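You operate a simulated robot arm through the tools that you are given. There is no shell and no other tool.

You are at the controls of a simulated robot arm. One attempt, no reset.

TASK
Push the door of the card cabinet shut. Then take the beige box and put it on the shelf of the side table. Then fetch the orange box and set it on the shelf of the side table. Then push the top left bench drawer shut. Then put one of the crumpled papers from the top of the bench with drawers on the lens pack there. Then open the bottom left bench drawer, take the red brush and leave it in the inside of the bottom left bench drawer, then shut the drawer. Do these in the order given.
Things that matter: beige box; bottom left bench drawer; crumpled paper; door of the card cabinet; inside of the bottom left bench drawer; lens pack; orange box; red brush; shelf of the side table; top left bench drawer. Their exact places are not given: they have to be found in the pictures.

The check looks at the end state, three seconds after you hand in, the way a careful person would. Anything else that was tipped, shoved, dropped, spilled or broken makes it a failure.

THE ROBOT
A 6-joint arm with a two-finger parallel gripper on a trunk, on a base that moves. Base frame: it is fixed to the floor where the robot stands at the start and does not move with it; the origin is under the middle of the robot, x ahead of it, y to its left, z up. Lengths are in mm, angles in rad, forces in N, time in s.
With the tool pointing down near the work surface it reaches from about 460 to 900 mm from the robot's upright axis, wherever it stands. Its first joint turns from -2.007 to 2.007 rad. Places, roughly: bottom left bench drawer [-2700, -100, 200]; crumpled paper (7x7x6 cm) [-2600, 900, 900]; door of the card cabinet [600, 200, 300]; inside of the bottom left bench drawer [-2700, 0, 100]; lens pack [-2750, 0, 750]; red brush (13x6x5 cm) [-2400, 900, 900]; shelf of the side table [-100, -600, 300]; top left bench drawer [-2500, -100, 700]. Payload 3.43 kg.
The TCP is the grasp point between the finger pads, 34 mm short of the fingertips. In the tool frame z runs along the fingers and y along their closing line. The gripper opens to 128 mm. The fingers are 24 mm wide and 12 mm thick; the gripper's body (48 by 130 mm) begins 96 mm behind the TCP.
Orientation is that of the tool frame in the base frame, as a unit quaternion [x, y, z, w]. With the fingers straight down and closing along the base's y, the tool's x points along the base's -x, its y along +y and its z along -z.

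THE INTERFACE
- The arm moves only by the tool arm_command. Its argument "plan" is a list of rows, each a list of 7 numbers: the shift along the tool's x, y, z in cm, then the turn, a rotation vector about the tool's x, y, z in rad, then the opening, from 0 (shut) to 1 (fully open). In form: [[dx, dy, dz, rx, ry, rz, gripper], ...]. A call has 1 to 20 rows; each row shifts and turns the commanded pose from where the row before left it, along the tool's axes as they then stand. Rows are played at 5 a second. More than 50 mm and 0.15 rad between two rows, or a gripper value outside its range, and nothing of the call is played. A pose out of reach is approached as far as the arm can. The call stops where the force on the tool passes 40 N (or 10 N more than at its start, if that is more) or the arm is blocked; 0.2 s more then pass. Each finger travels about 108 mm/s and halts on what it meets, pressing with about 30 N; the grip force reading is that of the motor and also rises with nothing between the fingers. The clock runs only during rows and for 0.2 s after the last one: add rows that do not move to give the fingers time. The reply holds the time, the measured pose of the TCP, the force on the tool along the base axes, the opening and the grip force, in the units named above and with some noise, with the torque about the TCP (base axes, N m) and any sound that the robot's microphone picked up.
- Cameras (640 x 400 px; columns grow to the right, rows downward): "scene" is now at [61.9, 122.2, 1056.4]; the picture's right is [-0.85, -0.53, 0.00], its down [-0.32, 0.52, -0.79] and it looks along [0.42, -0.67, -0.61] (base axes); focal length 214 px, centre (320, 200). "wrist" rides on the gripper at [76, -11, -160] in the tool frame; the picture's right is [0.15, 0.99, 0.00], its down [-0.88, 0.13, -0.46] and it looks along [-0.45, 0.07, 0.89] (tool axes); focal length 234 px, centre (320, 200).
- camera(camera): a new picture of that camera. No time passes.
- slide_trunk(by): moves the trunk up (or, below 0, down) by that many mm; the arm and the scene camera ride with it, the base frame stays. It gives what a move gives, with no picture.
- drive_base(legs): drives the robot by 1 to 6 legs, each [ahead, turn to the left] in mm and rad, along the robot's own axes; the way and the turn of a leg run together, so that a leg with both is an arc; at most 1500 mm and 3.142 rad a leg. The arm and the cameras ride along, it lands a little off, and it stops where it bumps. It gives what a move gives.
- pan_tilt(pan, tilt): turns the head with the scene camera to pan (to the left, within 1.798 rad either way) and tilt (down, from -0.506 to 1.204), counted from straight ahead of the robot (the tilt from the chest, where the trunk bows). It gives what a move gives.
- locate(camera, pixels): for up to 12 pixels [column, row] of the newest picture of that camera ("zoom" is the newest enlarged one), the place [x, y, z] in the base frame of the surface seen there, good to about 2 mm. No time passes.
- inspect(camera, box): a new picture of the part [left, top, right, bottom] of that camera's present view, enlarged. No time passes.
- hand_in(): hands the job in; it is judged then, once.

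Leave the gripper open and the arm clear of the work at the hand-in unless told otherwise.

The tools are called after "Call:" as name(argument=value, ...) on one line, values as JSON. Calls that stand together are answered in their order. arm_command: Moves the arm, as the interface text tells. Its arguments: {"type":"object","properties":{"plan":{"type":"array","items":{"type":"array","items":{"type":"number"}}}},"required":["plan"]} The other tools are called the same way: slide_trunk (by) moves the trunk up or down; drive_base (legs) drives the base; pan_tilt (pan, tilt) turns the head that bears the scene camera; camera (camera) takes a picture; locate (camera, pixels) gives the place of the surface under pixels of a picture; inspect (camera, box) takes an enlarged picture of a part of a camera's view; hand_in () hands the job in.

At the start:

```text
time_s: 0.0
ee_pos: [448.0, -347.5, 1119.1]
tool_rot: [0.0, 1.0, 0.0, 0.0]
contact_force: [-0.5, 0.9, 0.0]
torque: [0.03, 0.02, 0.01]
width: 128.0
finger_force: 0.0
trunk travel left (down, up): [-325.0, 465.0]
robot x, y, heading: [2.3, -3.2, 0.002]
head pan, tilt (commanded): [-1.016, 0.656]
```

scene: 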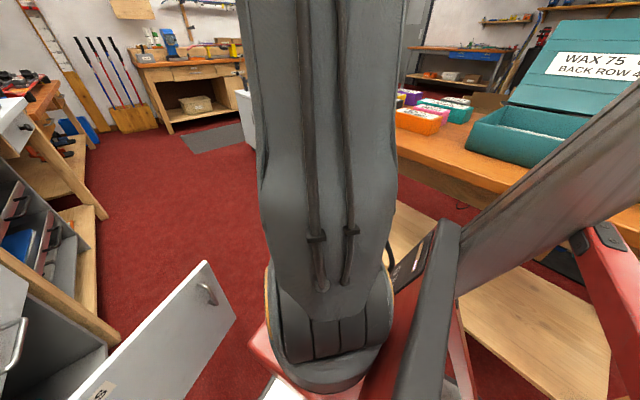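
wrist: 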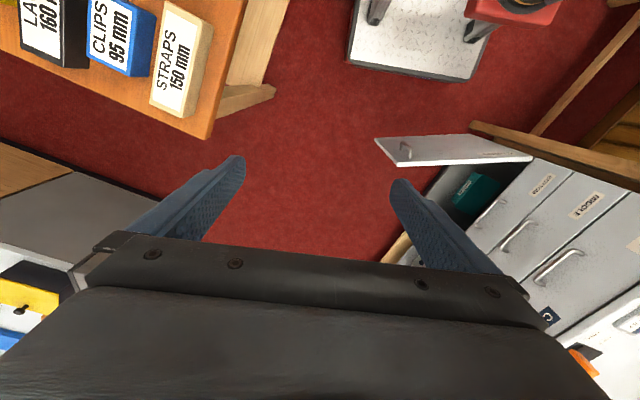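

I see a workshop: the open grey cabinet door low in the scene picture (about px 170,330), a side table to the right with boxes. I'll look around with the head first, starting straight ahead.

Call:
pan_tilt(pan=0, tilt=0.6)

Call:
camera(camera="scene")

```text
time_s: 1.3
ee_pos: [449.0, -347.4, 1119.1]
tool_rot: [0.0, 1.0, 0.0, 0.001]
contact_force: [0.1, 0.0, -0.2]
torque: [0.02, 0.0, -0.01]
width: 127.8
finger_force: 0.1
trunk travel left (down, up): [-325.0, 465.0]
robot x, y, heading: [-1.1, 0.6, -0.004]
head pan, tilt (commanded): [0.0, 0.6]
```

```text
taken
```

scene: 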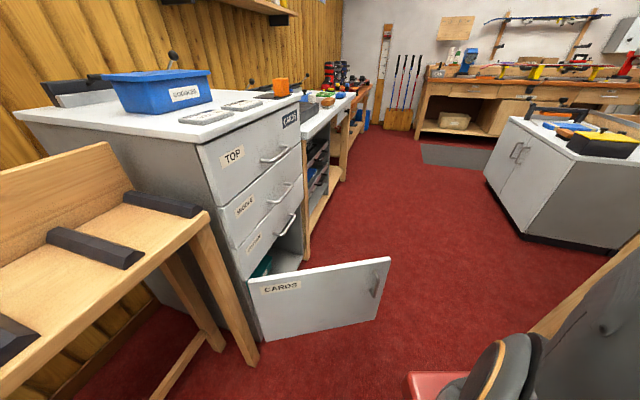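

I see the card cabinet ahead; its door labelled CARDS (px 320,300) stands open. I'll locate door points: hinge side, free edge, handle, cabinet edges.

Call:
locate(camera="scene", pixels=[[252, 281], [262, 338], [388, 259], [376, 318], [375, 283], [320, 300], [300, 215], [300, 250], [200, 148], [301, 105], [232, 260], [340, 350]])

Call:
inspect(camera="scene", box=[190, 90, 410, 350])

Call:
pan_tilt(pan=0.9, tilt=0.6)

Call:
camera(camera="scene")

```text
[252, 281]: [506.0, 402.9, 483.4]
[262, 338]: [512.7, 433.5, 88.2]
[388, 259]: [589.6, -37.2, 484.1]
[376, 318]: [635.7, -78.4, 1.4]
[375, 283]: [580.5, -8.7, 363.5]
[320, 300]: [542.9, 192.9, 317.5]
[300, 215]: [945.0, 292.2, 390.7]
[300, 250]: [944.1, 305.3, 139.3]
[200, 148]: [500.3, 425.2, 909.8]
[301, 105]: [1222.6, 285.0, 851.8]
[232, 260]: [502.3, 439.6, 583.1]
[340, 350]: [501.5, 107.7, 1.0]
```

```text
1.54 times, centred on (300, 220) of scene
```

zoom: 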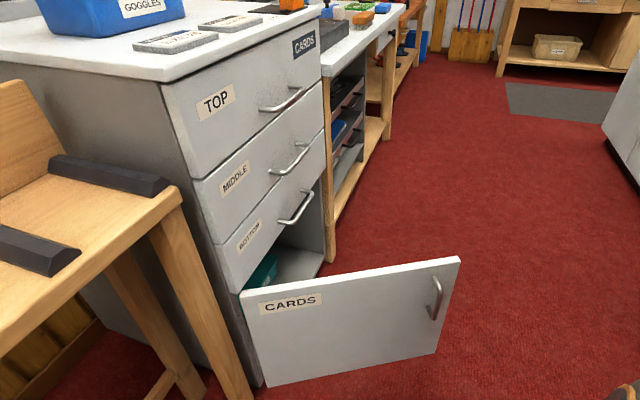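

```text
time_s: 2.5
ee_pos: [448.2, -348.0, 1118.9]
tool_rot: [0.0, 1.0, 0.0, 0.0]
contact_force: [-0.3, -0.4, -0.1]
torque: [0.01, 0.0, 0.0]
width: 128.2
finger_force: 0.1
trunk travel left (down, up): [-325.0, 465.0]
robot x, y, heading: [-3.2, 0.7, -0.001]
head pan, tilt (commanded): [0.901, 0.6]
```

```text
taken
```

scene: 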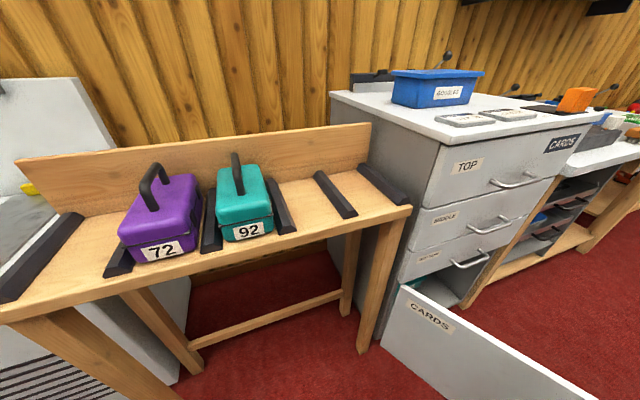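

Next I look at the cabinet from a mid pan to read its front plane and handle.

Call:
pan_tilt(pan=0.4, tilt=0.75)

Call:
camera(camera="scene")

```text
time_s: 3.4
ee_pos: [448.7, -347.8, 1119.0]
tool_rot: [0.0, 1.0, -0.001, 0.0]
contact_force: [0.6, 0.4, -0.7]
torque: [0.02, 0.01, 0.04]
width: 127.8
finger_force: 0.0
trunk travel left (down, up): [-325.0, 465.0]
robot x, y, heading: [-2.5, 0.7, -0.001]
head pan, tilt (commanded): [0.4, 0.75]
```

```text
taken
```

scene: 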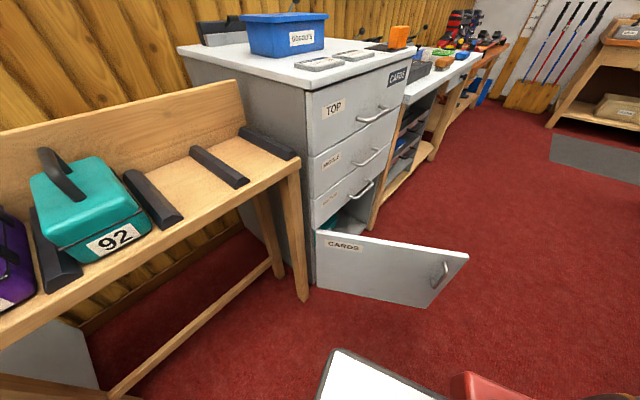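

Call:
inspect(camera="scene", box=[290, 50, 480, 310])

Call:
locate(camera="scene", pixels=[[319, 232], [320, 284], [466, 255], [428, 305], [444, 272], [370, 200], [372, 170], [405, 70], [310, 105], [355, 230], [365, 235], [380, 115]])

```text
1.54 times, centred on (385, 180) of scene
```

zoom: 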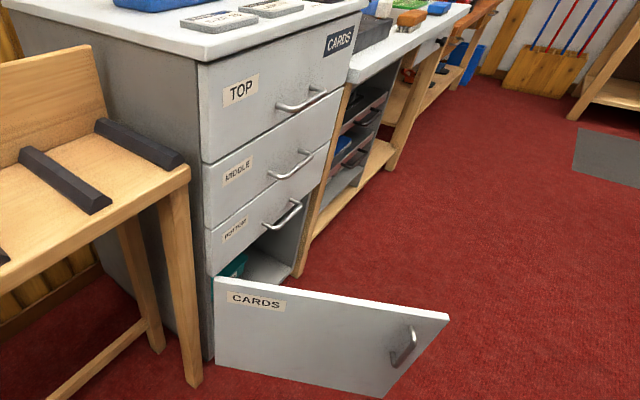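

```text
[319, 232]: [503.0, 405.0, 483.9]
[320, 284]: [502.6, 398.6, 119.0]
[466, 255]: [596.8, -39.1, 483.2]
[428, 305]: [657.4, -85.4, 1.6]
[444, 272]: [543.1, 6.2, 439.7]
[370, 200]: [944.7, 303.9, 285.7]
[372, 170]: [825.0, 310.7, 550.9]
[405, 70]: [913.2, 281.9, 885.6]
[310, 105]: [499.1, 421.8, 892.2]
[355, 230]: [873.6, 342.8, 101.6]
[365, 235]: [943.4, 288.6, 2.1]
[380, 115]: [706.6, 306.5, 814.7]
```

Cabinet front runs roughly from (499,422) to (933,275), the door is open about 60°. Now I look to the right, toward the side table.

Call:
pan_tilt(pan=-1.6, tilt=0.7)

Call:
camera(camera="scene")

Call:
camera(camera="wrist")

```text
time_s: 5.3
ee_pos: [449.5, -346.7, 1119.2]
tool_rot: [0.0, 1.0, 0.0, 0.0]
contact_force: [-0.6, 0.0, -0.1]
torque: [0.05, -0.01, 0.0]
width: 128.1
finger_force: 0.0
trunk travel left (down, up): [-325.0, 465.0]
robot x, y, heading: [1.0, -0.9, -0.004]
head pan, tilt (commanded): [-1.6, 0.7]
```

```text
taken
```

scene: 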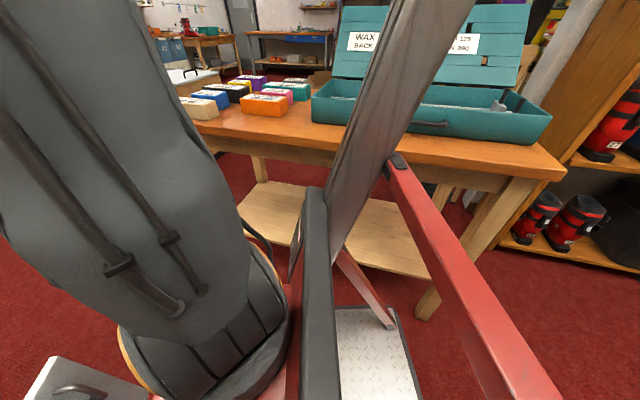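

```text
taken
```

wrist: 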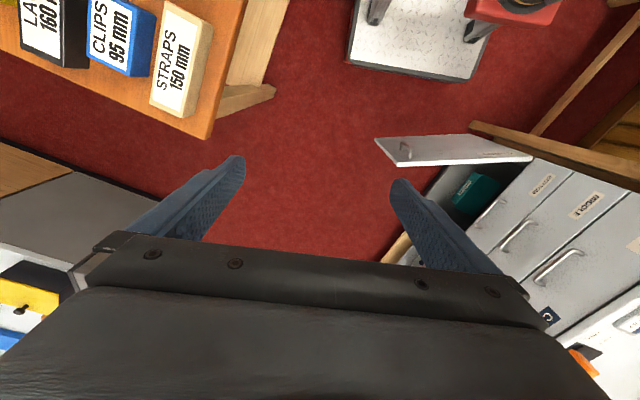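

I see the side table with the row of boxes: beige (px 197,108), blue, black, orange (px 263,105), plus shelf boards below (px 280,210 and 390,250). I'll locate these.

Call:
locate(camera="scene", pixels=[[197, 106], [210, 97], [263, 105], [262, 98], [240, 90], [280, 210], [380, 255], [215, 130], [560, 175], [470, 170], [290, 185], [430, 270]])

Call:
inspect(camera="scene", box=[160, 60, 350, 150])

Call:
inspect(camera="scene", box=[220, 130, 580, 340])

```text
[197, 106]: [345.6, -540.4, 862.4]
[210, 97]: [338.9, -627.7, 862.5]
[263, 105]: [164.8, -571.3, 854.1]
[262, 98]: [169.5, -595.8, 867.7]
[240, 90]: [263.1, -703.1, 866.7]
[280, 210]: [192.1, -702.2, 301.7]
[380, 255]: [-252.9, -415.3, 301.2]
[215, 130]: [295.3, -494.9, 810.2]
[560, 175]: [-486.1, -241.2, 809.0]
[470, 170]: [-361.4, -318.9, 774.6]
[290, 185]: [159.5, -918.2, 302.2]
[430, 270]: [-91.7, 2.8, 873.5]
```

```text
3.37 times, centred on (255, 105) of scene
```

zoom: 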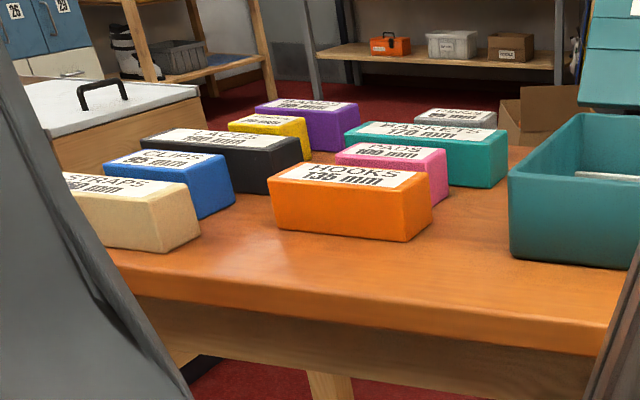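

```text
1.78 times, centred on (400, 235) of scene
```

zoom: 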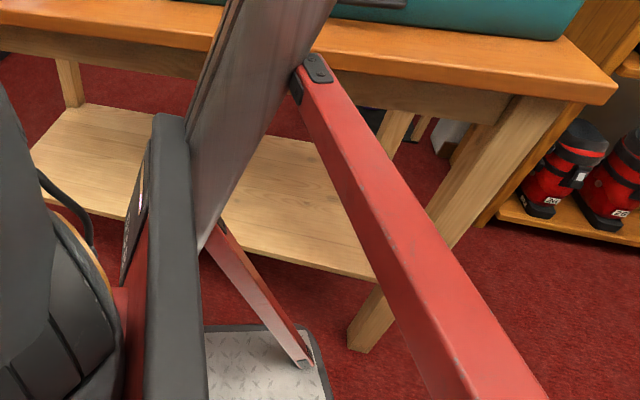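

The table top is at z≈810, shelf at z≈302. I'll read the shelf edges from this zoom and items.

Call:
locate(camera="zoom", pixels=[[85, 106], [40, 155], [60, 205], [120, 212], [260, 252], [365, 278], [280, 140], [310, 160], [365, 345], [440, 215], [400, 130], [610, 95]])

Call:
inspect(camera="scene", box=[170, 70, 330, 150])

```text
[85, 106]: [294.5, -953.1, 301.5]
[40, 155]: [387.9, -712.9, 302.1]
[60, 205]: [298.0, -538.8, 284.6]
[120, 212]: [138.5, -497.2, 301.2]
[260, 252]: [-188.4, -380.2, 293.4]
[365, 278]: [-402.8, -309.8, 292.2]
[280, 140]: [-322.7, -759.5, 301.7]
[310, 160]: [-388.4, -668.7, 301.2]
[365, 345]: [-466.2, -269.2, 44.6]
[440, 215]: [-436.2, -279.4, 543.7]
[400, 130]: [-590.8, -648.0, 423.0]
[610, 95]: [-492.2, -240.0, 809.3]
```

```text
4.00 times, centred on (250, 110) of scene
```

zoom: 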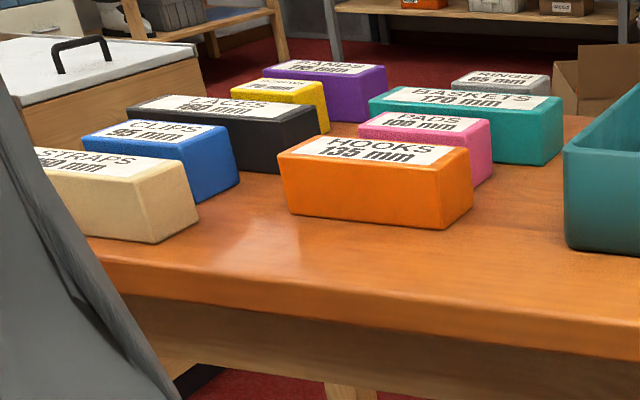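

I want to understand the arm geometry too, so I locate points on the arm links and the mast visible in the view.

Call:
locate(camera="scene", pixels=[[60, 60], [100, 150], [170, 240], [200, 330], [200, 380], [130, 345], [400, 60], [370, 150], [335, 230], [315, 250], [400, 170], [380, 350]])

Call:
pan_tilt(pan=-0.5, tilt=0.3)

Call:
camera(camera="scene")

```text
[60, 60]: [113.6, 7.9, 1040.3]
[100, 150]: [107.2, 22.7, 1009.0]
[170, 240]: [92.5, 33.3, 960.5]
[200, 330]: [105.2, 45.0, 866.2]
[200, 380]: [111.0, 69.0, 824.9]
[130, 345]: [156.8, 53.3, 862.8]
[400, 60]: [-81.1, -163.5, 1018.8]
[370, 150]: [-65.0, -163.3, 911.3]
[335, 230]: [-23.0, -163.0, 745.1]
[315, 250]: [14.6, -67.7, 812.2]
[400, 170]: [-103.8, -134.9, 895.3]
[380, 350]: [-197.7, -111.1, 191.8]
```

```text
time_s: 6.7
ee_pos: [447.9, -347.8, 1118.4]
tool_rot: [0.0, 1.0, 0.001, 0.0]
contact_force: [0.1, -0.2, 0.1]
torque: [-0.01, -0.02, 0.0]
width: 128.2
finger_force: 0.2
trunk travel left (down, up): [-325.0, 465.0]
robot x, y, heading: [-3.5, 0.5, -0.0]
head pan, tilt (commanded): [-0.499, 0.3]
```

```text
taken
```

scene: 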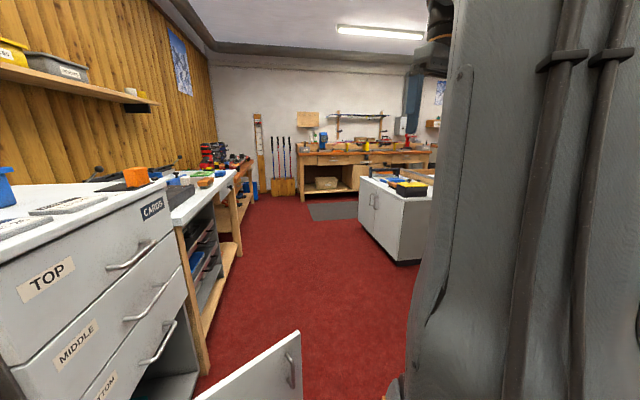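

The arm stands clear. Plan for the door: move the closed gripper at height to about (477,93), lower the trunk, then push the door's outer face (line from hinge (503,405) to (597,-39), top z 483) round its arc. First the sideways move.

Call:
arm_command(plan=[[-0.32, 4.89, 0, 0, 0, 0, 0], [-0.32, 4.89, 0, 0, 0, 0, 0], [-0.32, 4.89, 0, 0, 0, 0, 0], [-0.32, 4.89, 0, 0, 0, 0, 0], [-0.32, 4.89, 0, 0, 0, 0, 0], [-0.32, 4.89, 0, 0, 0, 0, 0], [-0.32, 4.89, 0, 0, 0, 0, 0], [-0.32, 4.89, 0, 0, 0, 0, 0], [-0.32, 4.89, 0, 0, 0, 0, 0], [0, 0, 0, 0, 0, 0, 0], [0, 0, 0, 0, 0, 0, 0]])

Call:
slide_trunk(by=-320)

Call:
camera(camera="wrist")

Call:
camera(camera="scene")

```text
time_s: 9.1
ee_pos: [477.0, 93.0, 1119.5]
tool_rot: [0.0, 1.0, 0.0, 0.0]
contact_force: [-0.3, -0.7, 0.3]
torque: [-0.02, -0.03, 0.01]
width: 0.0
finger_force: 30.1
trunk travel left (down, up): [-325.0, 465.0]
robot x, y, heading: [-0.5, -0.7, -0.002]
head pan, tilt (commanded): [-0.499, 0.3]
```

```text
time_s: 12.2
ee_pos: [508.0, 92.7, 799.9]
tool_rot: [0.0, 1.0, 0.0, 0.0]
contact_force: [1.2, -0.3, -0.5]
torque: [-0.03, 0.0, 0.0]
width: 0.0
finger_force: 30.0
trunk travel left (down, up): [-5.0, 785.0]
robot x, y, heading: [0.7, 2.3, -0.002]
head pan, tilt (commanded): [-0.499, 0.3]
```

```text
taken
```

wrist: 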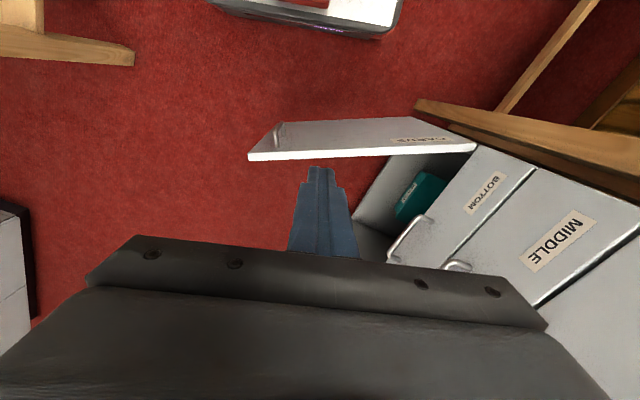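

```text
taken
```

scene: 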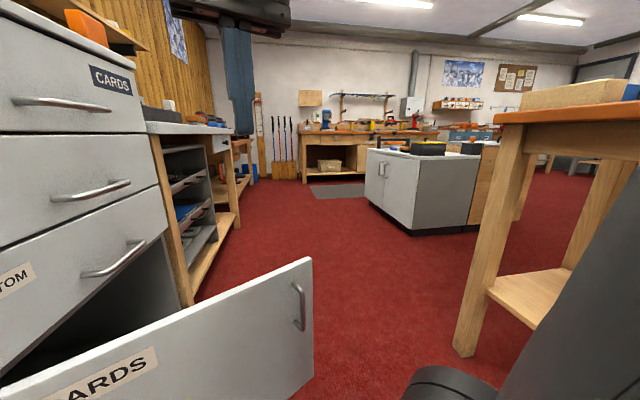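

The trunk slide shifted the tool 31 mm forward. Wrist view shows the door ahead of the fingers. I lower the tool to z≈420, going back to x≈477, in front of the door's outer face.

Call:
arm_command(plan=[[0.6, 0, 3, 0, 0, 0, 0], [0.6, 0, 4.4, 0, 0, 0, 0], [0.6, 0, 4.4, 0, 0, 0, 0], [0.6, 0, 4.4, 0, 0, 0, 0], [0.6, 0, 4.4, 0, 0, 0, 0], [0.2, 0, 4.4, 0, 0, 0, 0], [0, 0, 4.4, 0, 0, 0, 0], [0, 0, 4.4, 0, 0, 0, 0], [0, 0, 4.2, 0, 0, 0, 0], [0, 0, 0, 0, 0, 0, 0]])

Call:
camera(camera="wrist")

Call:
pan_tilt(pan=0.3, tilt=0.6)

Call:
camera(camera="scene")

```text
time_s: 14.4
ee_pos: [523.0, 107.4, 427.1]
tool_rot: [0.0, 1.0, 0.0, -0.001]
contact_force: [-0.4, -0.1, -0.8]
torque: [0.01, 0.02, 0.01]
width: 0.0
finger_force: 30.1
out of reach, approached as far as the arm can: row 1, 2, 3, 4
trunk travel left (down, up): [-5.0, 785.0]
robot x, y, heading: [1.7, 0.9, -0.003]
head pan, tilt (commanded): [-0.499, 0.3]
```

```text
taken
```

wrist: 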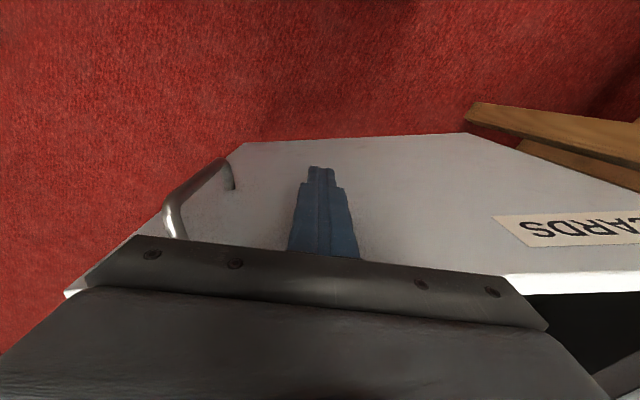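

```text
time_s: 15.6
ee_pos: [522.5, 108.0, 427.8]
tool_rot: [0.0, 1.0, -0.001, 0.0]
contact_force: [0.3, 0.1, 1.3]
torque: [0.02, 0.0, 0.01]
width: 0.0
finger_force: 29.7
trunk travel left (down, up): [-5.0, 785.0]
robot x, y, heading: [-1.6, 2.2, -0.001]
head pan, tilt (commanded): [0.3, 0.6]
```

```text
taken
```

scene: 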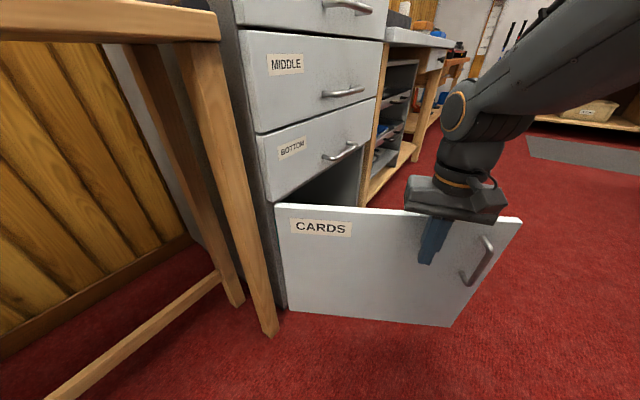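

The low-height inner reach put the tool at (523,107,427), about 25 mm in front of the door face with the body above the door's top edge. I now push the door along its arc, yawing with it and tilting the tool forward as it goes out; first half, then check.

Call:
arm_command(plan=[[0, 0, 0, 0, 0, -0.105, 0], [0, 0, 0, 0, 0, -0.104, 0], [-2.0, 0, 0, 0, 0, 0, 0], [-1.86, -0.01, 0, -0.003, -0.08, -0.07, 0], [-1.85, -0.03, 0.15, -0.008, -0.08, -0.0695, 0], [-1.84, -0.05, 0.3, -0.014, -0.08, -0.0686, 0], [-1.81, -0.06, 0.44, -0.0193, -0.08, -0.0673, 0], [-1.77, -0.08, 0.59, -0.0246, -0.08, -0.0655, 0], [-1.78, -0.1, 0.75, -0.0298, -0.08, -0.0633, 0], [-1.71, -0.11, 0.89, -0.0348, -0.08, -0.0608, 0], [-1.64, -0.13, 1.03, -0.0395, -0.08, -0.0578, 0]])

Call:
camera(camera="scene")

```text
time_s: 18.0
ee_pos: [679.7, 173.5, 427.5]
tool_rot: [-0.356, 0.88, 0.118, 0.292]
contact_force: [0.1, -0.1, 0.0]
torque: [0.0, 0.03, -0.03]
width: 0.0
finger_force: 30.9
trunk travel left (down, up): [-5.0, 785.0]
robot x, y, heading: [-0.1, 0.4, 0.002]
head pan, tilt (commanded): [0.3, 0.6]
```

```text
taken
```

scene: 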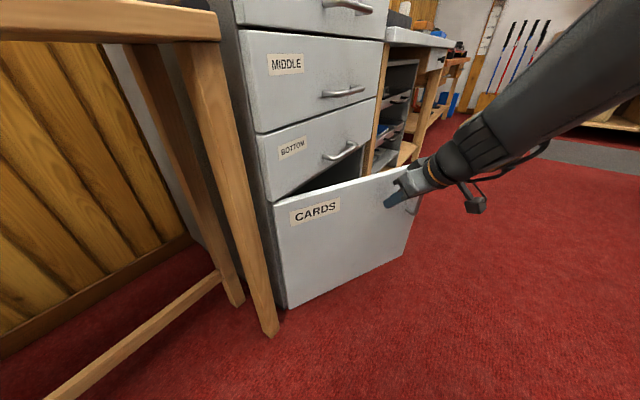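

The door is closing along with the tool, force near zero. I continue the arc.

Call:
arm_command(plan=[[-1.55, -0.14, 1.15, -0.044, -0.08, -0.0544, 0], [-1.45, -0.15, 1.27, -0.0482, -0.08, -0.0507, 0], [-1.46, -0.16, 1.51, -0.0502, 0, -0.0488, 0], [-1.46, -0.16, 1.51, -0.0502, 0, -0.0488, 0], [-1.46, -0.16, 1.51, -0.0502, 0, -0.0488, 0]])

Call:
camera(camera="scene")

```text
time_s: 19.2
ee_pos: [749.3, 248.2, 426.2]
tool_rot: [-0.49, 0.78, 0.207, 0.329]
contact_force: [0.8, 0.2, -0.2]
torque: [0.03, -0.03, -0.04]
width: 0.0
finger_force: 29.6
trunk travel left (down, up): [-5.0, 785.0]
robot x, y, heading: [2.5, 0.5, -0.004]
head pan, tilt (commanded): [0.3, 0.6]
```

```text
taken
```

scene: 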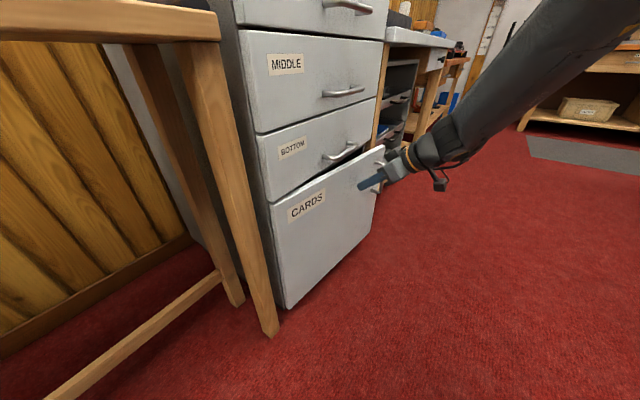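

Door nearly shut. I finish the arc with small presses until contact force rises.

Call:
arm_command(plan=[[-1.46, -0.16, 1.51, -0.0502, 0, -0.0488, 0], [-1.1, -0.1, 1.13, -0.03, 0, -0.029, 0], [-0.56, 0, 0.57, 0, 0, 0, 0], [-0.56, 0, 0.57, 0, 0, 0, 0], [-0.56, 0, 0.57, 0, 0, 0, 0], [-0.56, 0, 0.57, 0, 0, 0, 0]])

Call:
inspect(camera="scene", box=[230, 60, 450, 320])

```text
time_s: 20.3
ee_pos: [770.4, 293.2, 425.0]
tool_rot: [-0.532, 0.753, 0.225, 0.316]
contact_force: [-0.3, -1.2, -0.7]
torque: [-0.04, 0.02, 0.0]
width: 0.3
finger_force: 30.3
trunk travel left (down, up): [-5.0, 785.0]
robot x, y, heading: [3.9, -1.5, -0.003]
head pan, tilt (commanded): [0.3, 0.6]
stopped in row 5: the force on the tool passed its limit at 53 N (the readings are from after the stop); the commanded pose is now the measured one
```

```text
1.54 times, centred on (340, 190) of scene
```

zoom: 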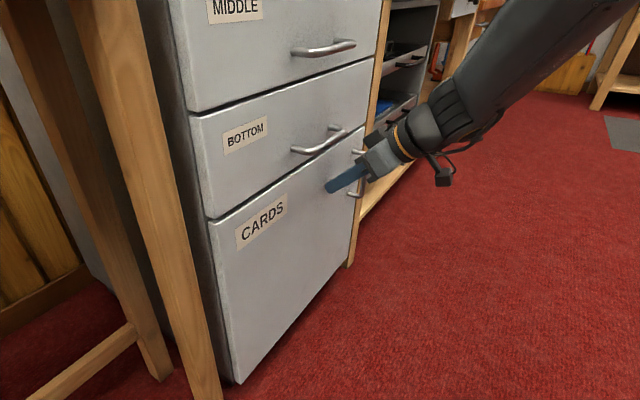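

The push stopped at 53 N with the door flush. I back straight off along the push direction, then check the door's plane.

Call:
arm_command(plan=[[1.4, 0, -1.44, 0, 0, 0, 0], [2.8, 0, -2.88, 0, 0, 0, 0], [2.8, 0, -2.88, 0, 0, 0, 0], [2.8, 0, -2.88, 0, 0, 0, 0], [0, 0, 0, 0, 0, 0, 0]])

Call:
camera(camera="scene")

Call:
inspect(camera="scene", box=[230, 60, 450, 320])

```text
time_s: 21.5
ee_pos: [720.9, 160.9, 426.0]
tool_rot: [-0.531, 0.754, 0.225, 0.316]
contact_force: [-0.1, -0.1, 0.3]
torque: [-0.01, -0.01, -0.01]
width: 0.0
finger_force: 29.8
trunk travel left (down, up): [-5.0, 785.0]
robot x, y, heading: [-2.2, -1.3, -0.002]
head pan, tilt (commanded): [0.3, 0.6]
```

```text
taken
```

scene: 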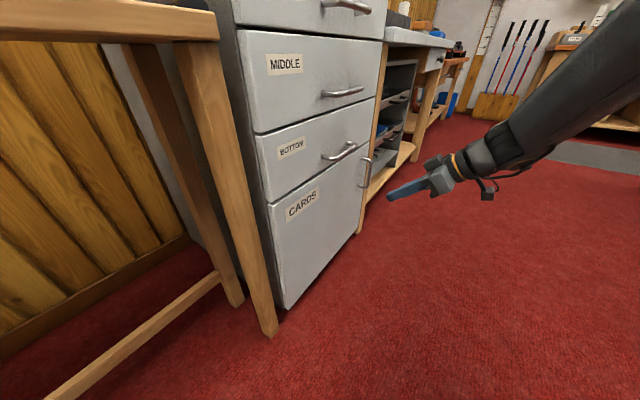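

```text
1.54 times, centred on (340, 190) of scene
```

zoom: 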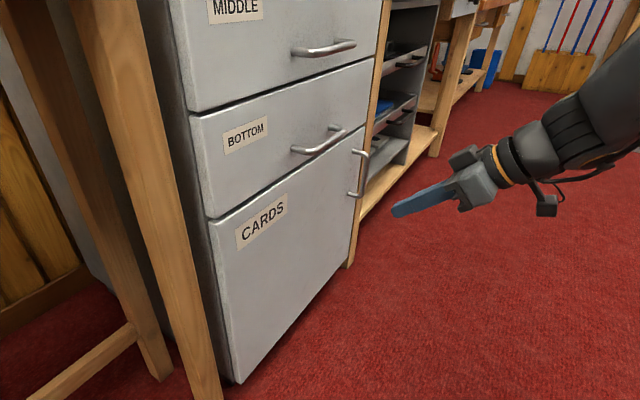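

The door looks flush with the bottom drawer front. I verify by locating points on the bottom drawer's face and the door's face.

Call:
locate(camera="zoom", pixels=[[200, 130], [215, 205], [220, 230], [340, 170], [345, 115], [330, 200], [355, 130], [330, 235], [260, 140], [280, 250]])

```text
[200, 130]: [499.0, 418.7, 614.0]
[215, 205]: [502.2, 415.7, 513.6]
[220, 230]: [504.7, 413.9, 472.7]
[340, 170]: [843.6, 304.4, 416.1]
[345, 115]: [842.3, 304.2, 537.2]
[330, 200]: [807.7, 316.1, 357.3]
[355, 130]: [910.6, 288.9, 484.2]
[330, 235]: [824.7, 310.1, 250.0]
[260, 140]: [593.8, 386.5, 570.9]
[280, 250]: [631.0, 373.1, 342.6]
```

Door plane and drawer plane match within 3 mm – the door is shut. Now I straighten the tool, move it away from the cabinet and raise the trunk back to table height.

Call:
arm_command(plan=[[0, 0, 0, 0, 0.0993, 0, 0.2], [0, 0, 0, 0, 0.0993, 0, 0.4], [0, 0, 0, 0, 0.0993, 0, 0.6], [0, 0, 0, 0, 0.0993, 0, 0.8], [0, 0, 0, 0, 0.0993, 0, 1], [0, 0, 0, 0, 0.0993, 0, 1], [0, 0, 0, 0, 0.0993, 0, 1], [0, 0, 0, 0, 0.0993, 0, 1], [0, 0, 0, 0, 0, 0.1228, 1], [0, 0, 0, 0, 0, 0.1228, 1], [0, 0, 0, 0, 0, 0.1228, 1], [0, 0, 0, 0, 0, 0.1228, 1], [0, 0, 0, 0, 0, 0.1228, 1], [0, 0, 0, 0, 0, 0.1228, 1], [0, 0, 0, 0, 0, 0.1228, 1], [0, 0, 0, 0, 0, 0.1228, 1], [0, 0, 0, 0, 0, 0.1228, 1], [0, 0, 0, 0, 0, 0.1228, 1]])

Call:
arm_command(plan=[[3.2, -3.2, 0, 0, 0, 0, 1], [3.2, -3.2, 0, 0, 0, 0, 1], [3.2, -3.2, 0, 0, 0, 0, 1], [3.2, -3.2, 0, 0, 0, 0, 1], [3.2, -3.2, -2, 0, 0, 0, 1], [0, 0, -4.5, 0, 0, 0, 1], [0, 0, -4.5, 0, 0, 0, 1], [0, 0, -4.5, 0, 0, 0, 1], [0, 0, -4.5, 0, 0, 0, 1], [0, 0, -4.5, 0, 0, 0, 1], [0, 0, 0, 0, 0, 0, 1]])

Call:
slide_trunk(by=320)

Call:
pan_tilt(pan=0.6, tilt=1.2)

Call:
camera(camera="scene")

```text
time_s: 25.3
ee_pos: [723.2, 161.7, 426.1]
tool_rot: [0.001, 1.0, 0.0, -0.001]
contact_force: [0.0, -0.4, 0.1]
torque: [-0.02, 0.0, 0.03]
width: 127.9
finger_force: 0.1
trunk travel left (down, up): [-5.0, 785.0]
robot x, y, heading: [-1.7, 0.4, -0.0]
head pan, tilt (commanded): [0.3, 0.6]
```

```text
time_s: 27.7
ee_pos: [562.7, 1.7, 672.9]
tool_rot: [0.0, 1.0, 0.001, -0.001]
contact_force: [-0.7, -0.5, 0.5]
torque: [-0.02, 0.01, -0.01]
width: 127.8
finger_force: 0.0
trunk travel left (down, up): [-5.0, 785.0]
robot x, y, heading: [2.9, 2.3, -0.002]
head pan, tilt (commanded): [0.3, 0.6]
```

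```text
time_s: 30.9
ee_pos: [564.1, -0.3, 991.5]
tool_rot: [0.0, 1.0, 0.001, -0.001]
contact_force: [-0.1, -0.4, -1.2]
torque: [-0.02, 0.0, 0.01]
width: 128.1
finger_force: 0.0
trunk travel left (down, up): [-325.0, 465.0]
robot x, y, heading: [2.2, -0.2, -0.008]
head pan, tilt (commanded): [0.3, 0.6]
```

```text
time_s: 31.9
ee_pos: [564.3, 0.4, 991.4]
tool_rot: [0.0, 1.0, 0.001, -0.001]
contact_force: [0.7, -0.1, -1.1]
torque: [0.02, 0.01, 0.01]
width: 128.2
finger_force: 0.0
trunk travel left (down, up): [-325.0, 465.0]
robot x, y, heading: [-2.2, 0.7, -0.001]
head pan, tilt (commanded): [0.6, 1.201]
```

```text
taken
```

scene: 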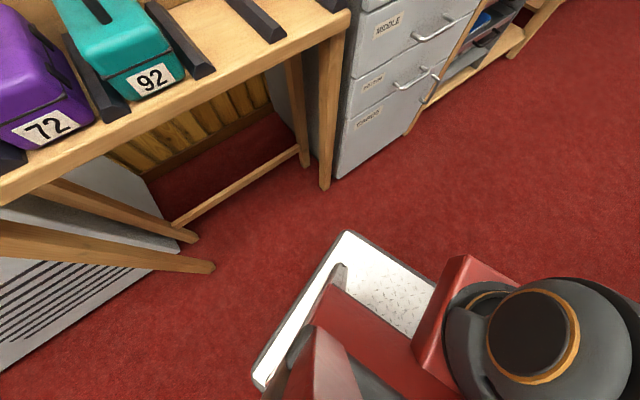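

I see the base plate (corner px 345,235, left edge to px 258,385) and the rack's legs (px 325,185 and 210,265). I locate those to know the drive clearances.

Call:
locate(camera="scene", pixels=[[346, 234], [258, 385], [436, 283], [325, 188], [212, 268], [195, 238], [340, 12], [4, 200], [338, 175], [300, 163]])

Call:
pan_tilt(pan=1.79, tilt=0.9)

Call:
camera(camera="scene")

Call:
pan_tilt(pan=-1.79, tilt=0.9)

Call:
camera(camera="scene")

```text
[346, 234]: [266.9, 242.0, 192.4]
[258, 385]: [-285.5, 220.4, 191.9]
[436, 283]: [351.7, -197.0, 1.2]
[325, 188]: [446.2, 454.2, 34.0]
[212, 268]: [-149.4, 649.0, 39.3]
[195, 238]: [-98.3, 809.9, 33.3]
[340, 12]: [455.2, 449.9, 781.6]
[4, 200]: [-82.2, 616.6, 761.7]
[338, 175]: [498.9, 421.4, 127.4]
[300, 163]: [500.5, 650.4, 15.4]
```

```text
time_s: 33.2
ee_pos: [564.0, 1.1, 990.1]
tool_rot: [0.0, 1.0, 0.001, 0.0]
contact_force: [0.1, 0.3, 0.2]
torque: [0.03, -0.04, 0.0]
width: 127.9
finger_force: 0.1
trunk travel left (down, up): [-325.0, 465.0]
robot x, y, heading: [-1.6, -2.0, -0.001]
head pan, tilt (commanded): [1.791, 0.901]
```

```text
taken
```

scene: 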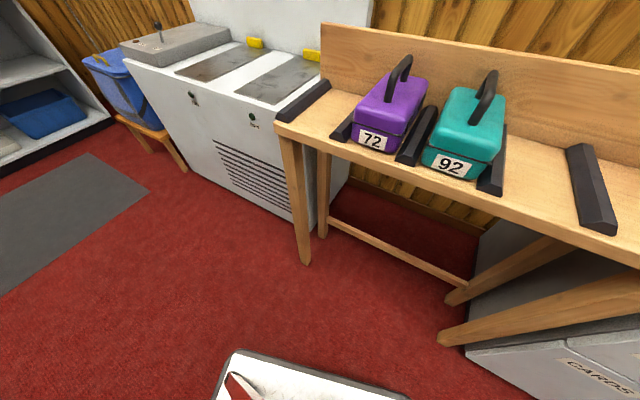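

```text
time_s: 36.2
ee_pos: [563.3, 1.3, 990.4]
tool_rot: [0.0, 1.0, 0.001, -0.001]
contact_force: [0.1, 0.4, 0.0]
torque: [0.0, -0.03, -0.01]
width: 127.9
finger_force: 0.0
trunk travel left (down, up): [-325.0, 465.0]
robot x, y, heading: [4.0, -2.4, -0.008]
head pan, tilt (commanded): [-1.791, 0.901]
```

```text
taken
```

scene: 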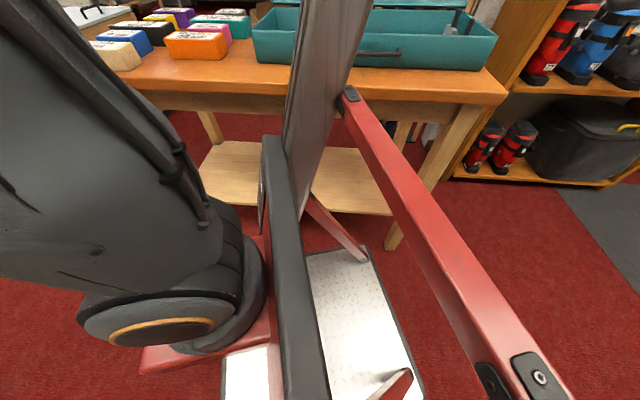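

The base plate spans about ±280 by ±240 mm; the aisle is clear. I'll drive a bit ahead, turn right toward the side table and back off from it so the arm has room for both table top and shelf.

Call:
locate(camera="scene", pixels=[[252, 40], [262, 68], [492, 70], [275, 5], [205, 55], [190, 35], [115, 60], [360, 205], [225, 145], [385, 180], [450, 140], [395, 240]])

Call:
drive_base(legs=[[100, 0], [0, -0.7], [-80, 0], [0, -0.5], [-90, 0]])

Call:
pan_tilt(pan=0, tilt=0.7)

Call:
camera(camera="scene")

Call:
camera(camera="wrist")

```text
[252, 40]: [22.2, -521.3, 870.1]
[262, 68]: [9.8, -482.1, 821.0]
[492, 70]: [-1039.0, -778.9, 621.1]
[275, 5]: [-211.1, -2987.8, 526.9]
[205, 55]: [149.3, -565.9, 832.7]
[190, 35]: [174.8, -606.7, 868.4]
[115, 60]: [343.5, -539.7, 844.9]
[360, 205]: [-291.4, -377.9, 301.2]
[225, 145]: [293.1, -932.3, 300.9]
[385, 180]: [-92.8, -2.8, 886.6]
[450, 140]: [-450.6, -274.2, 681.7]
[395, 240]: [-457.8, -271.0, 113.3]
```

```text
time_s: 42.0
ee_pos: [213.7, -389.0, 991.7]
tool_rot: [0.563, 0.826, 0.002, 0.0]
contact_force: [0.2, 0.6, 0.8]
torque: [-0.01, 0.02, 0.03]
width: 128.1
finger_force: 0.1
trunk travel left (down, up): [-325.0, 465.0]
robot x, y, heading: [6.2, 135.2, -1.196]
head pan, tilt (commanded): [-1.791, 0.901]
```

```text
time_s: 43.8
ee_pos: [212.2, -388.7, 990.8]
tool_rot: [0.563, 0.826, 0.001, -0.001]
contact_force: [0.2, 0.8, -0.3]
torque: [0.02, 0.0, 0.01]
width: 128.0
finger_force: 0.0
trunk travel left (down, up): [-325.0, 465.0]
robot x, y, heading: [4.5, 136.9, -1.199]
head pan, tilt (commanded): [0.0, 0.7]
```

```text
taken
```

scene: 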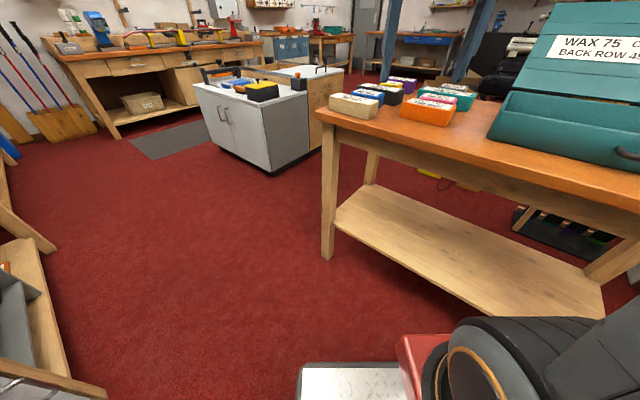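

```text
taken
```

wrist: 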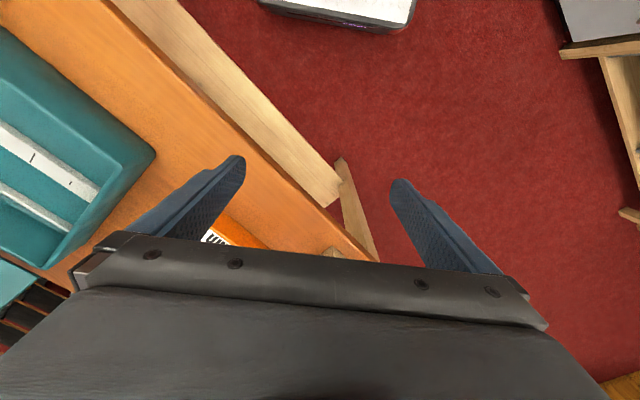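

Now the whole table is visible with the shelf (empty). I zoom into the boxes to get their corners.

Call:
inspect(camera="scene", box=[310, 60, 490, 150])

Call:
inspect(camera="scene", box=[300, 100, 640, 330])

```text
3.56 times, centred on (400, 105) of scene
```

zoom: 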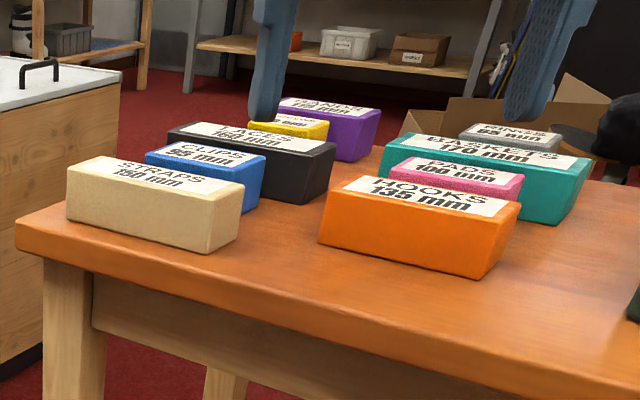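

```text
1.74 times, centred on (470, 215) of scene
```

zoom: 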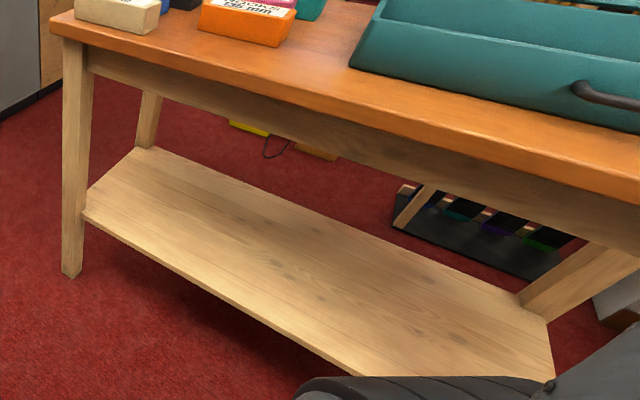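

I locate shelf edges and apron, then re-zoom the boxes for their corners.

Call:
locate(camera="zoom", pixels=[[90, 208], [200, 285], [340, 364], [140, 155], [300, 215], [520, 305], [550, 370], [90, 70], [300, 150], [250, 70], [60, 38], [130, 245]])

Call:
inspect(camera="scene", box=[310, 60, 490, 150])

Call:
locate(camera="zoom", pixels=[[72, 165], [210, 196], [243, 186], [100, 158], [208, 250], [70, 217], [238, 232], [335, 183], [492, 217], [520, 204], [365, 177], [472, 277]])

```text
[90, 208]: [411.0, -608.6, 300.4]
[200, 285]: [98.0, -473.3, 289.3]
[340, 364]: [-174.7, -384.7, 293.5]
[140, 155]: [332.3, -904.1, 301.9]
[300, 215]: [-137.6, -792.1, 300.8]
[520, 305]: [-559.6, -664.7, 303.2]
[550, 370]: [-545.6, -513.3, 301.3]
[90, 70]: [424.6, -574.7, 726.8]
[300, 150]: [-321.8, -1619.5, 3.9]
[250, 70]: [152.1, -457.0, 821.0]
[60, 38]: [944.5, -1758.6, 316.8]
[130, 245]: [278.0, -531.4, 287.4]
```

```text
3.56 times, centred on (400, 105) of scene
```

zoom: 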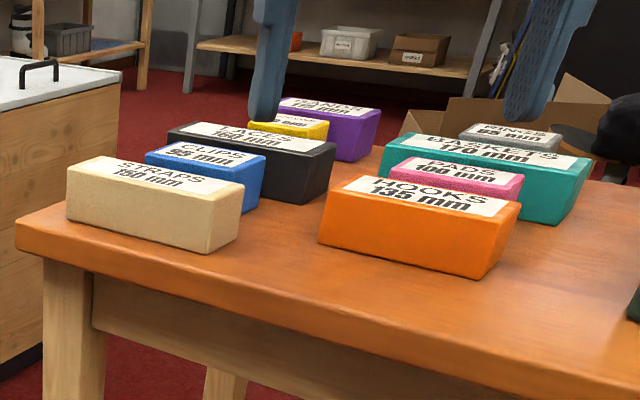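

```text
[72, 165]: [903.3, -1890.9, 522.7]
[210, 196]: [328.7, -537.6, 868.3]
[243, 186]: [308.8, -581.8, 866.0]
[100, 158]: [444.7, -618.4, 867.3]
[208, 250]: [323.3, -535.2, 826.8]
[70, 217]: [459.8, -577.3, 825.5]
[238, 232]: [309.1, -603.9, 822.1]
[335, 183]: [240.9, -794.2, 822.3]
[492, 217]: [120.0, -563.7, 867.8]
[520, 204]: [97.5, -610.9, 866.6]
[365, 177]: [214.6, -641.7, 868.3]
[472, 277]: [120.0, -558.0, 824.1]
```

Box corners from this view are too rough. I'll yaw the tool to the table's direction (−0.322) and move it past the beige box at z≈990 so the wrist camera sees the boxes from above.

Call:
arm_command(plan=[[0, 0, 0, 0, 0, -0.125, 1], [0, 0, 0, 0, 0, -0.125, 1], [0, 0, 0, 0, 0, -0.125, 1], [0, 0, 0, 0, 0, -0.125, 1], [0, 0, 0, 0, 0, -0.125, 1], [0, 0, 0, 0, 0, -0.125, 1], [0, 0, 0, 0, 0, -0.124, 1], [-4.3, -1.74, 0, 0, 0, 0, 1], [-4.3, -1.74, 0, 0, 0, 0, 1], [-4.3, -1.74, 0, 0, 0, 0, 1], [-4.3, -1.74, 0, 0, 0, 0, 1], [-4.3, -1.74, 0, 0, 0, 0, 1], [-4.3, -1.74, 0, 0, 0, 0, 1], [-4.3, -1.74, 0, 0, 0, 0, 1], [0, 0, 0, 0, 0, 0, 1]])

Call:
camera(camera="wrist")

```text
time_s: 47.0
ee_pos: [455.3, -588.5, 985.7]
tool_rot: [0.161, 0.987, 0.001, 0.001]
contact_force: [-0.5, 0.3, 0.1]
torque: [-0.04, -0.01, 0.01]
width: 128.0
finger_force: 0.1
out of reach, approached as far as the arm can: row 14
trunk travel left (down, up): [-325.0, 465.0]
robot x, y, heading: [11.3, 134.2, -1.194]
head pan, tilt (commanded): [0.0, 0.7]
```

```text
taken
```

wrist: 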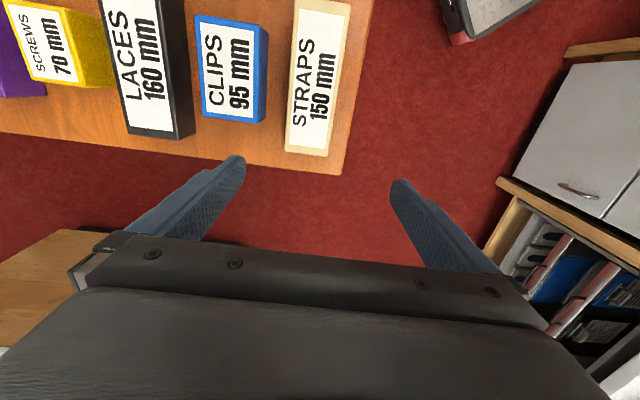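

I see the beige STRAPS box (px 285–350, 0–157), the blue CLIPS box beside it. I locate its corners and those of neighbours.

Call:
locate(camera="wrist", pixels=[[287, 148], [325, 153], [298, 5], [348, 8], [318, 80], [207, 115], [255, 122], [268, 30], [200, 20], [276, 80], [262, 115], [338, 170]])

Call:
inspect(camera="wrist", box=[180, 0, 380, 180])

```text
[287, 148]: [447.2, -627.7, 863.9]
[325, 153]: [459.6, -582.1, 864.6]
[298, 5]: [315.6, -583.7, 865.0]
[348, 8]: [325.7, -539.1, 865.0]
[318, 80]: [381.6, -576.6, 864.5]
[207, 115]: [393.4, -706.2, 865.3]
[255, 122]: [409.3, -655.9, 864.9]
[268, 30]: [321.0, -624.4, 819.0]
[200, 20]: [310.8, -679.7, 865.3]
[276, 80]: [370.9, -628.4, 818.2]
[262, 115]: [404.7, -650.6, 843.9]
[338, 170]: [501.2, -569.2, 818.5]
```

```text
2.22 times, centred on (280, 90) of wrist
```

zoom: 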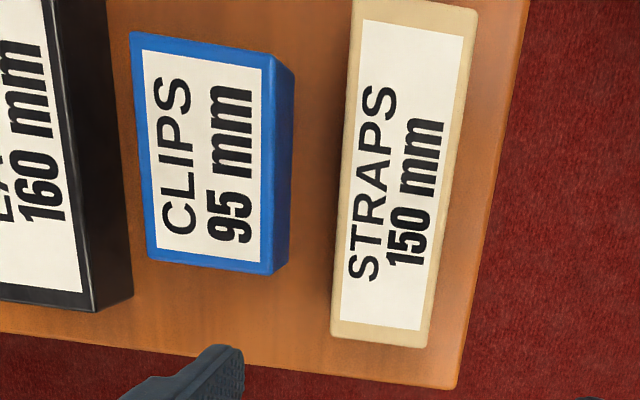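

The table top is at z≈818.5; the beige box is about 150×50×46 mm, long axis along the table, centre ≈(386,−583), with a 33 mm gap to the blue box. I move above it, set the opening to ~70 mm and tilt the tool 0.6 rad along the box's long axis (so it can later go under the table top).

Call:
arm_command(plan=[[3.37, -0.84, 1.3, 0, 0, 0, 0.55], [3.37, -0.84, 1.3, 0, 0, 0, 0.55], [0, 0, 0, 0, -0.1, 0, 0.55], [0, 0, 0, 0, -0.1, 0, 0.55], [0, 0, 0, 0, -0.1, 0, 0.55], [0, 0, 0, 0, -0.1, 0, 0.55], [0, 0, 0, 0, -0.1, 0, 0.55], [0, 0, 0, 0, -0.1, 0, 0.55], [0, 0, 0, 0, 0, 0, 0.55]])

Call:
camera(camera="wrist")

Call:
camera(camera="scene")

```text
time_s: 49.0
ee_pos: [385.3, -583.8, 957.3]
tool_rot: [0.154, 0.942, -0.046, 0.293]
contact_force: [0.0, 0.5, 0.1]
torque: [-0.06, -0.01, -0.03]
width: 70.2
finger_force: 0.2
trunk travel left (down, up): [-325.0, 465.0]
robot x, y, heading: [8.9, 133.7, -1.197]
head pan, tilt (commanded): [0.0, 0.7]
```

```text
taken
```

wrist: 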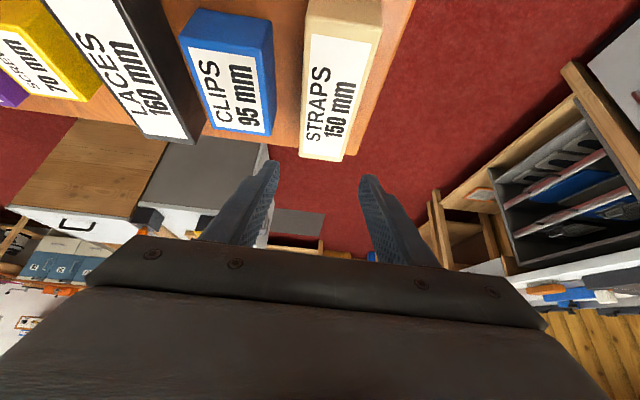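

```text
taken
```

scene: 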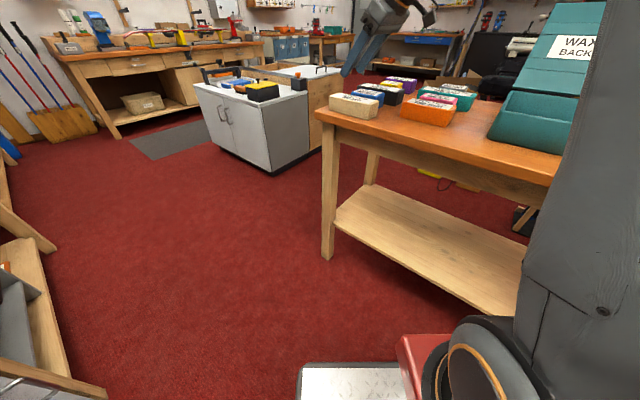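

Fingers straddle the box's line (box v −430, TCP v −432). I descend vertically 99 mm to z≈858.

Call:
arm_command(plan=[[1.695, 0, 2.476, 0, 0, 0, 0.55], [1.695, 0, 2.476, 0, 0, 0, 0.55], [1.41, 0, 2.06, 0, 0, 0, 0.55], [0.79, 0, 1.16, 0, 0, 0, 0.55], [0, 0, 0, 0, 0, 0, 0.55]])

Call:
camera(camera="wrist")

Call:
inspect(camera="scene", box=[310, 0, 490, 150])

```text
time_s: 50.2
ee_pos: [383.6, -583.6, 857.0]
tool_rot: [0.154, 0.943, -0.047, 0.292]
contact_force: [-0.3, 0.1, 0.1]
torque: [0.0, 0.01, -0.03]
width: 70.6
finger_force: 0.0
trunk travel left (down, up): [-325.0, 465.0]
robot x, y, heading: [4.3, 135.3, -1.199]
head pan, tilt (commanded): [0.0, 0.7]
```

```text
taken
```

wrist: 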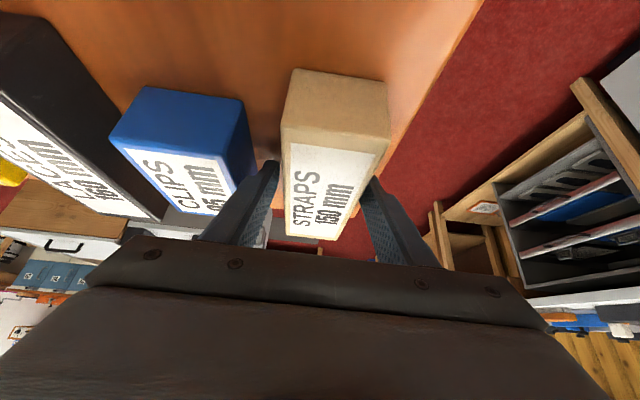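

```text
2.67 times, centred on (400, 75) of scene
```

zoom: 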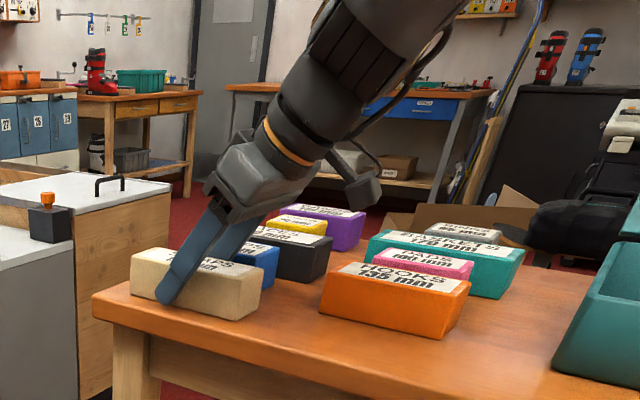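

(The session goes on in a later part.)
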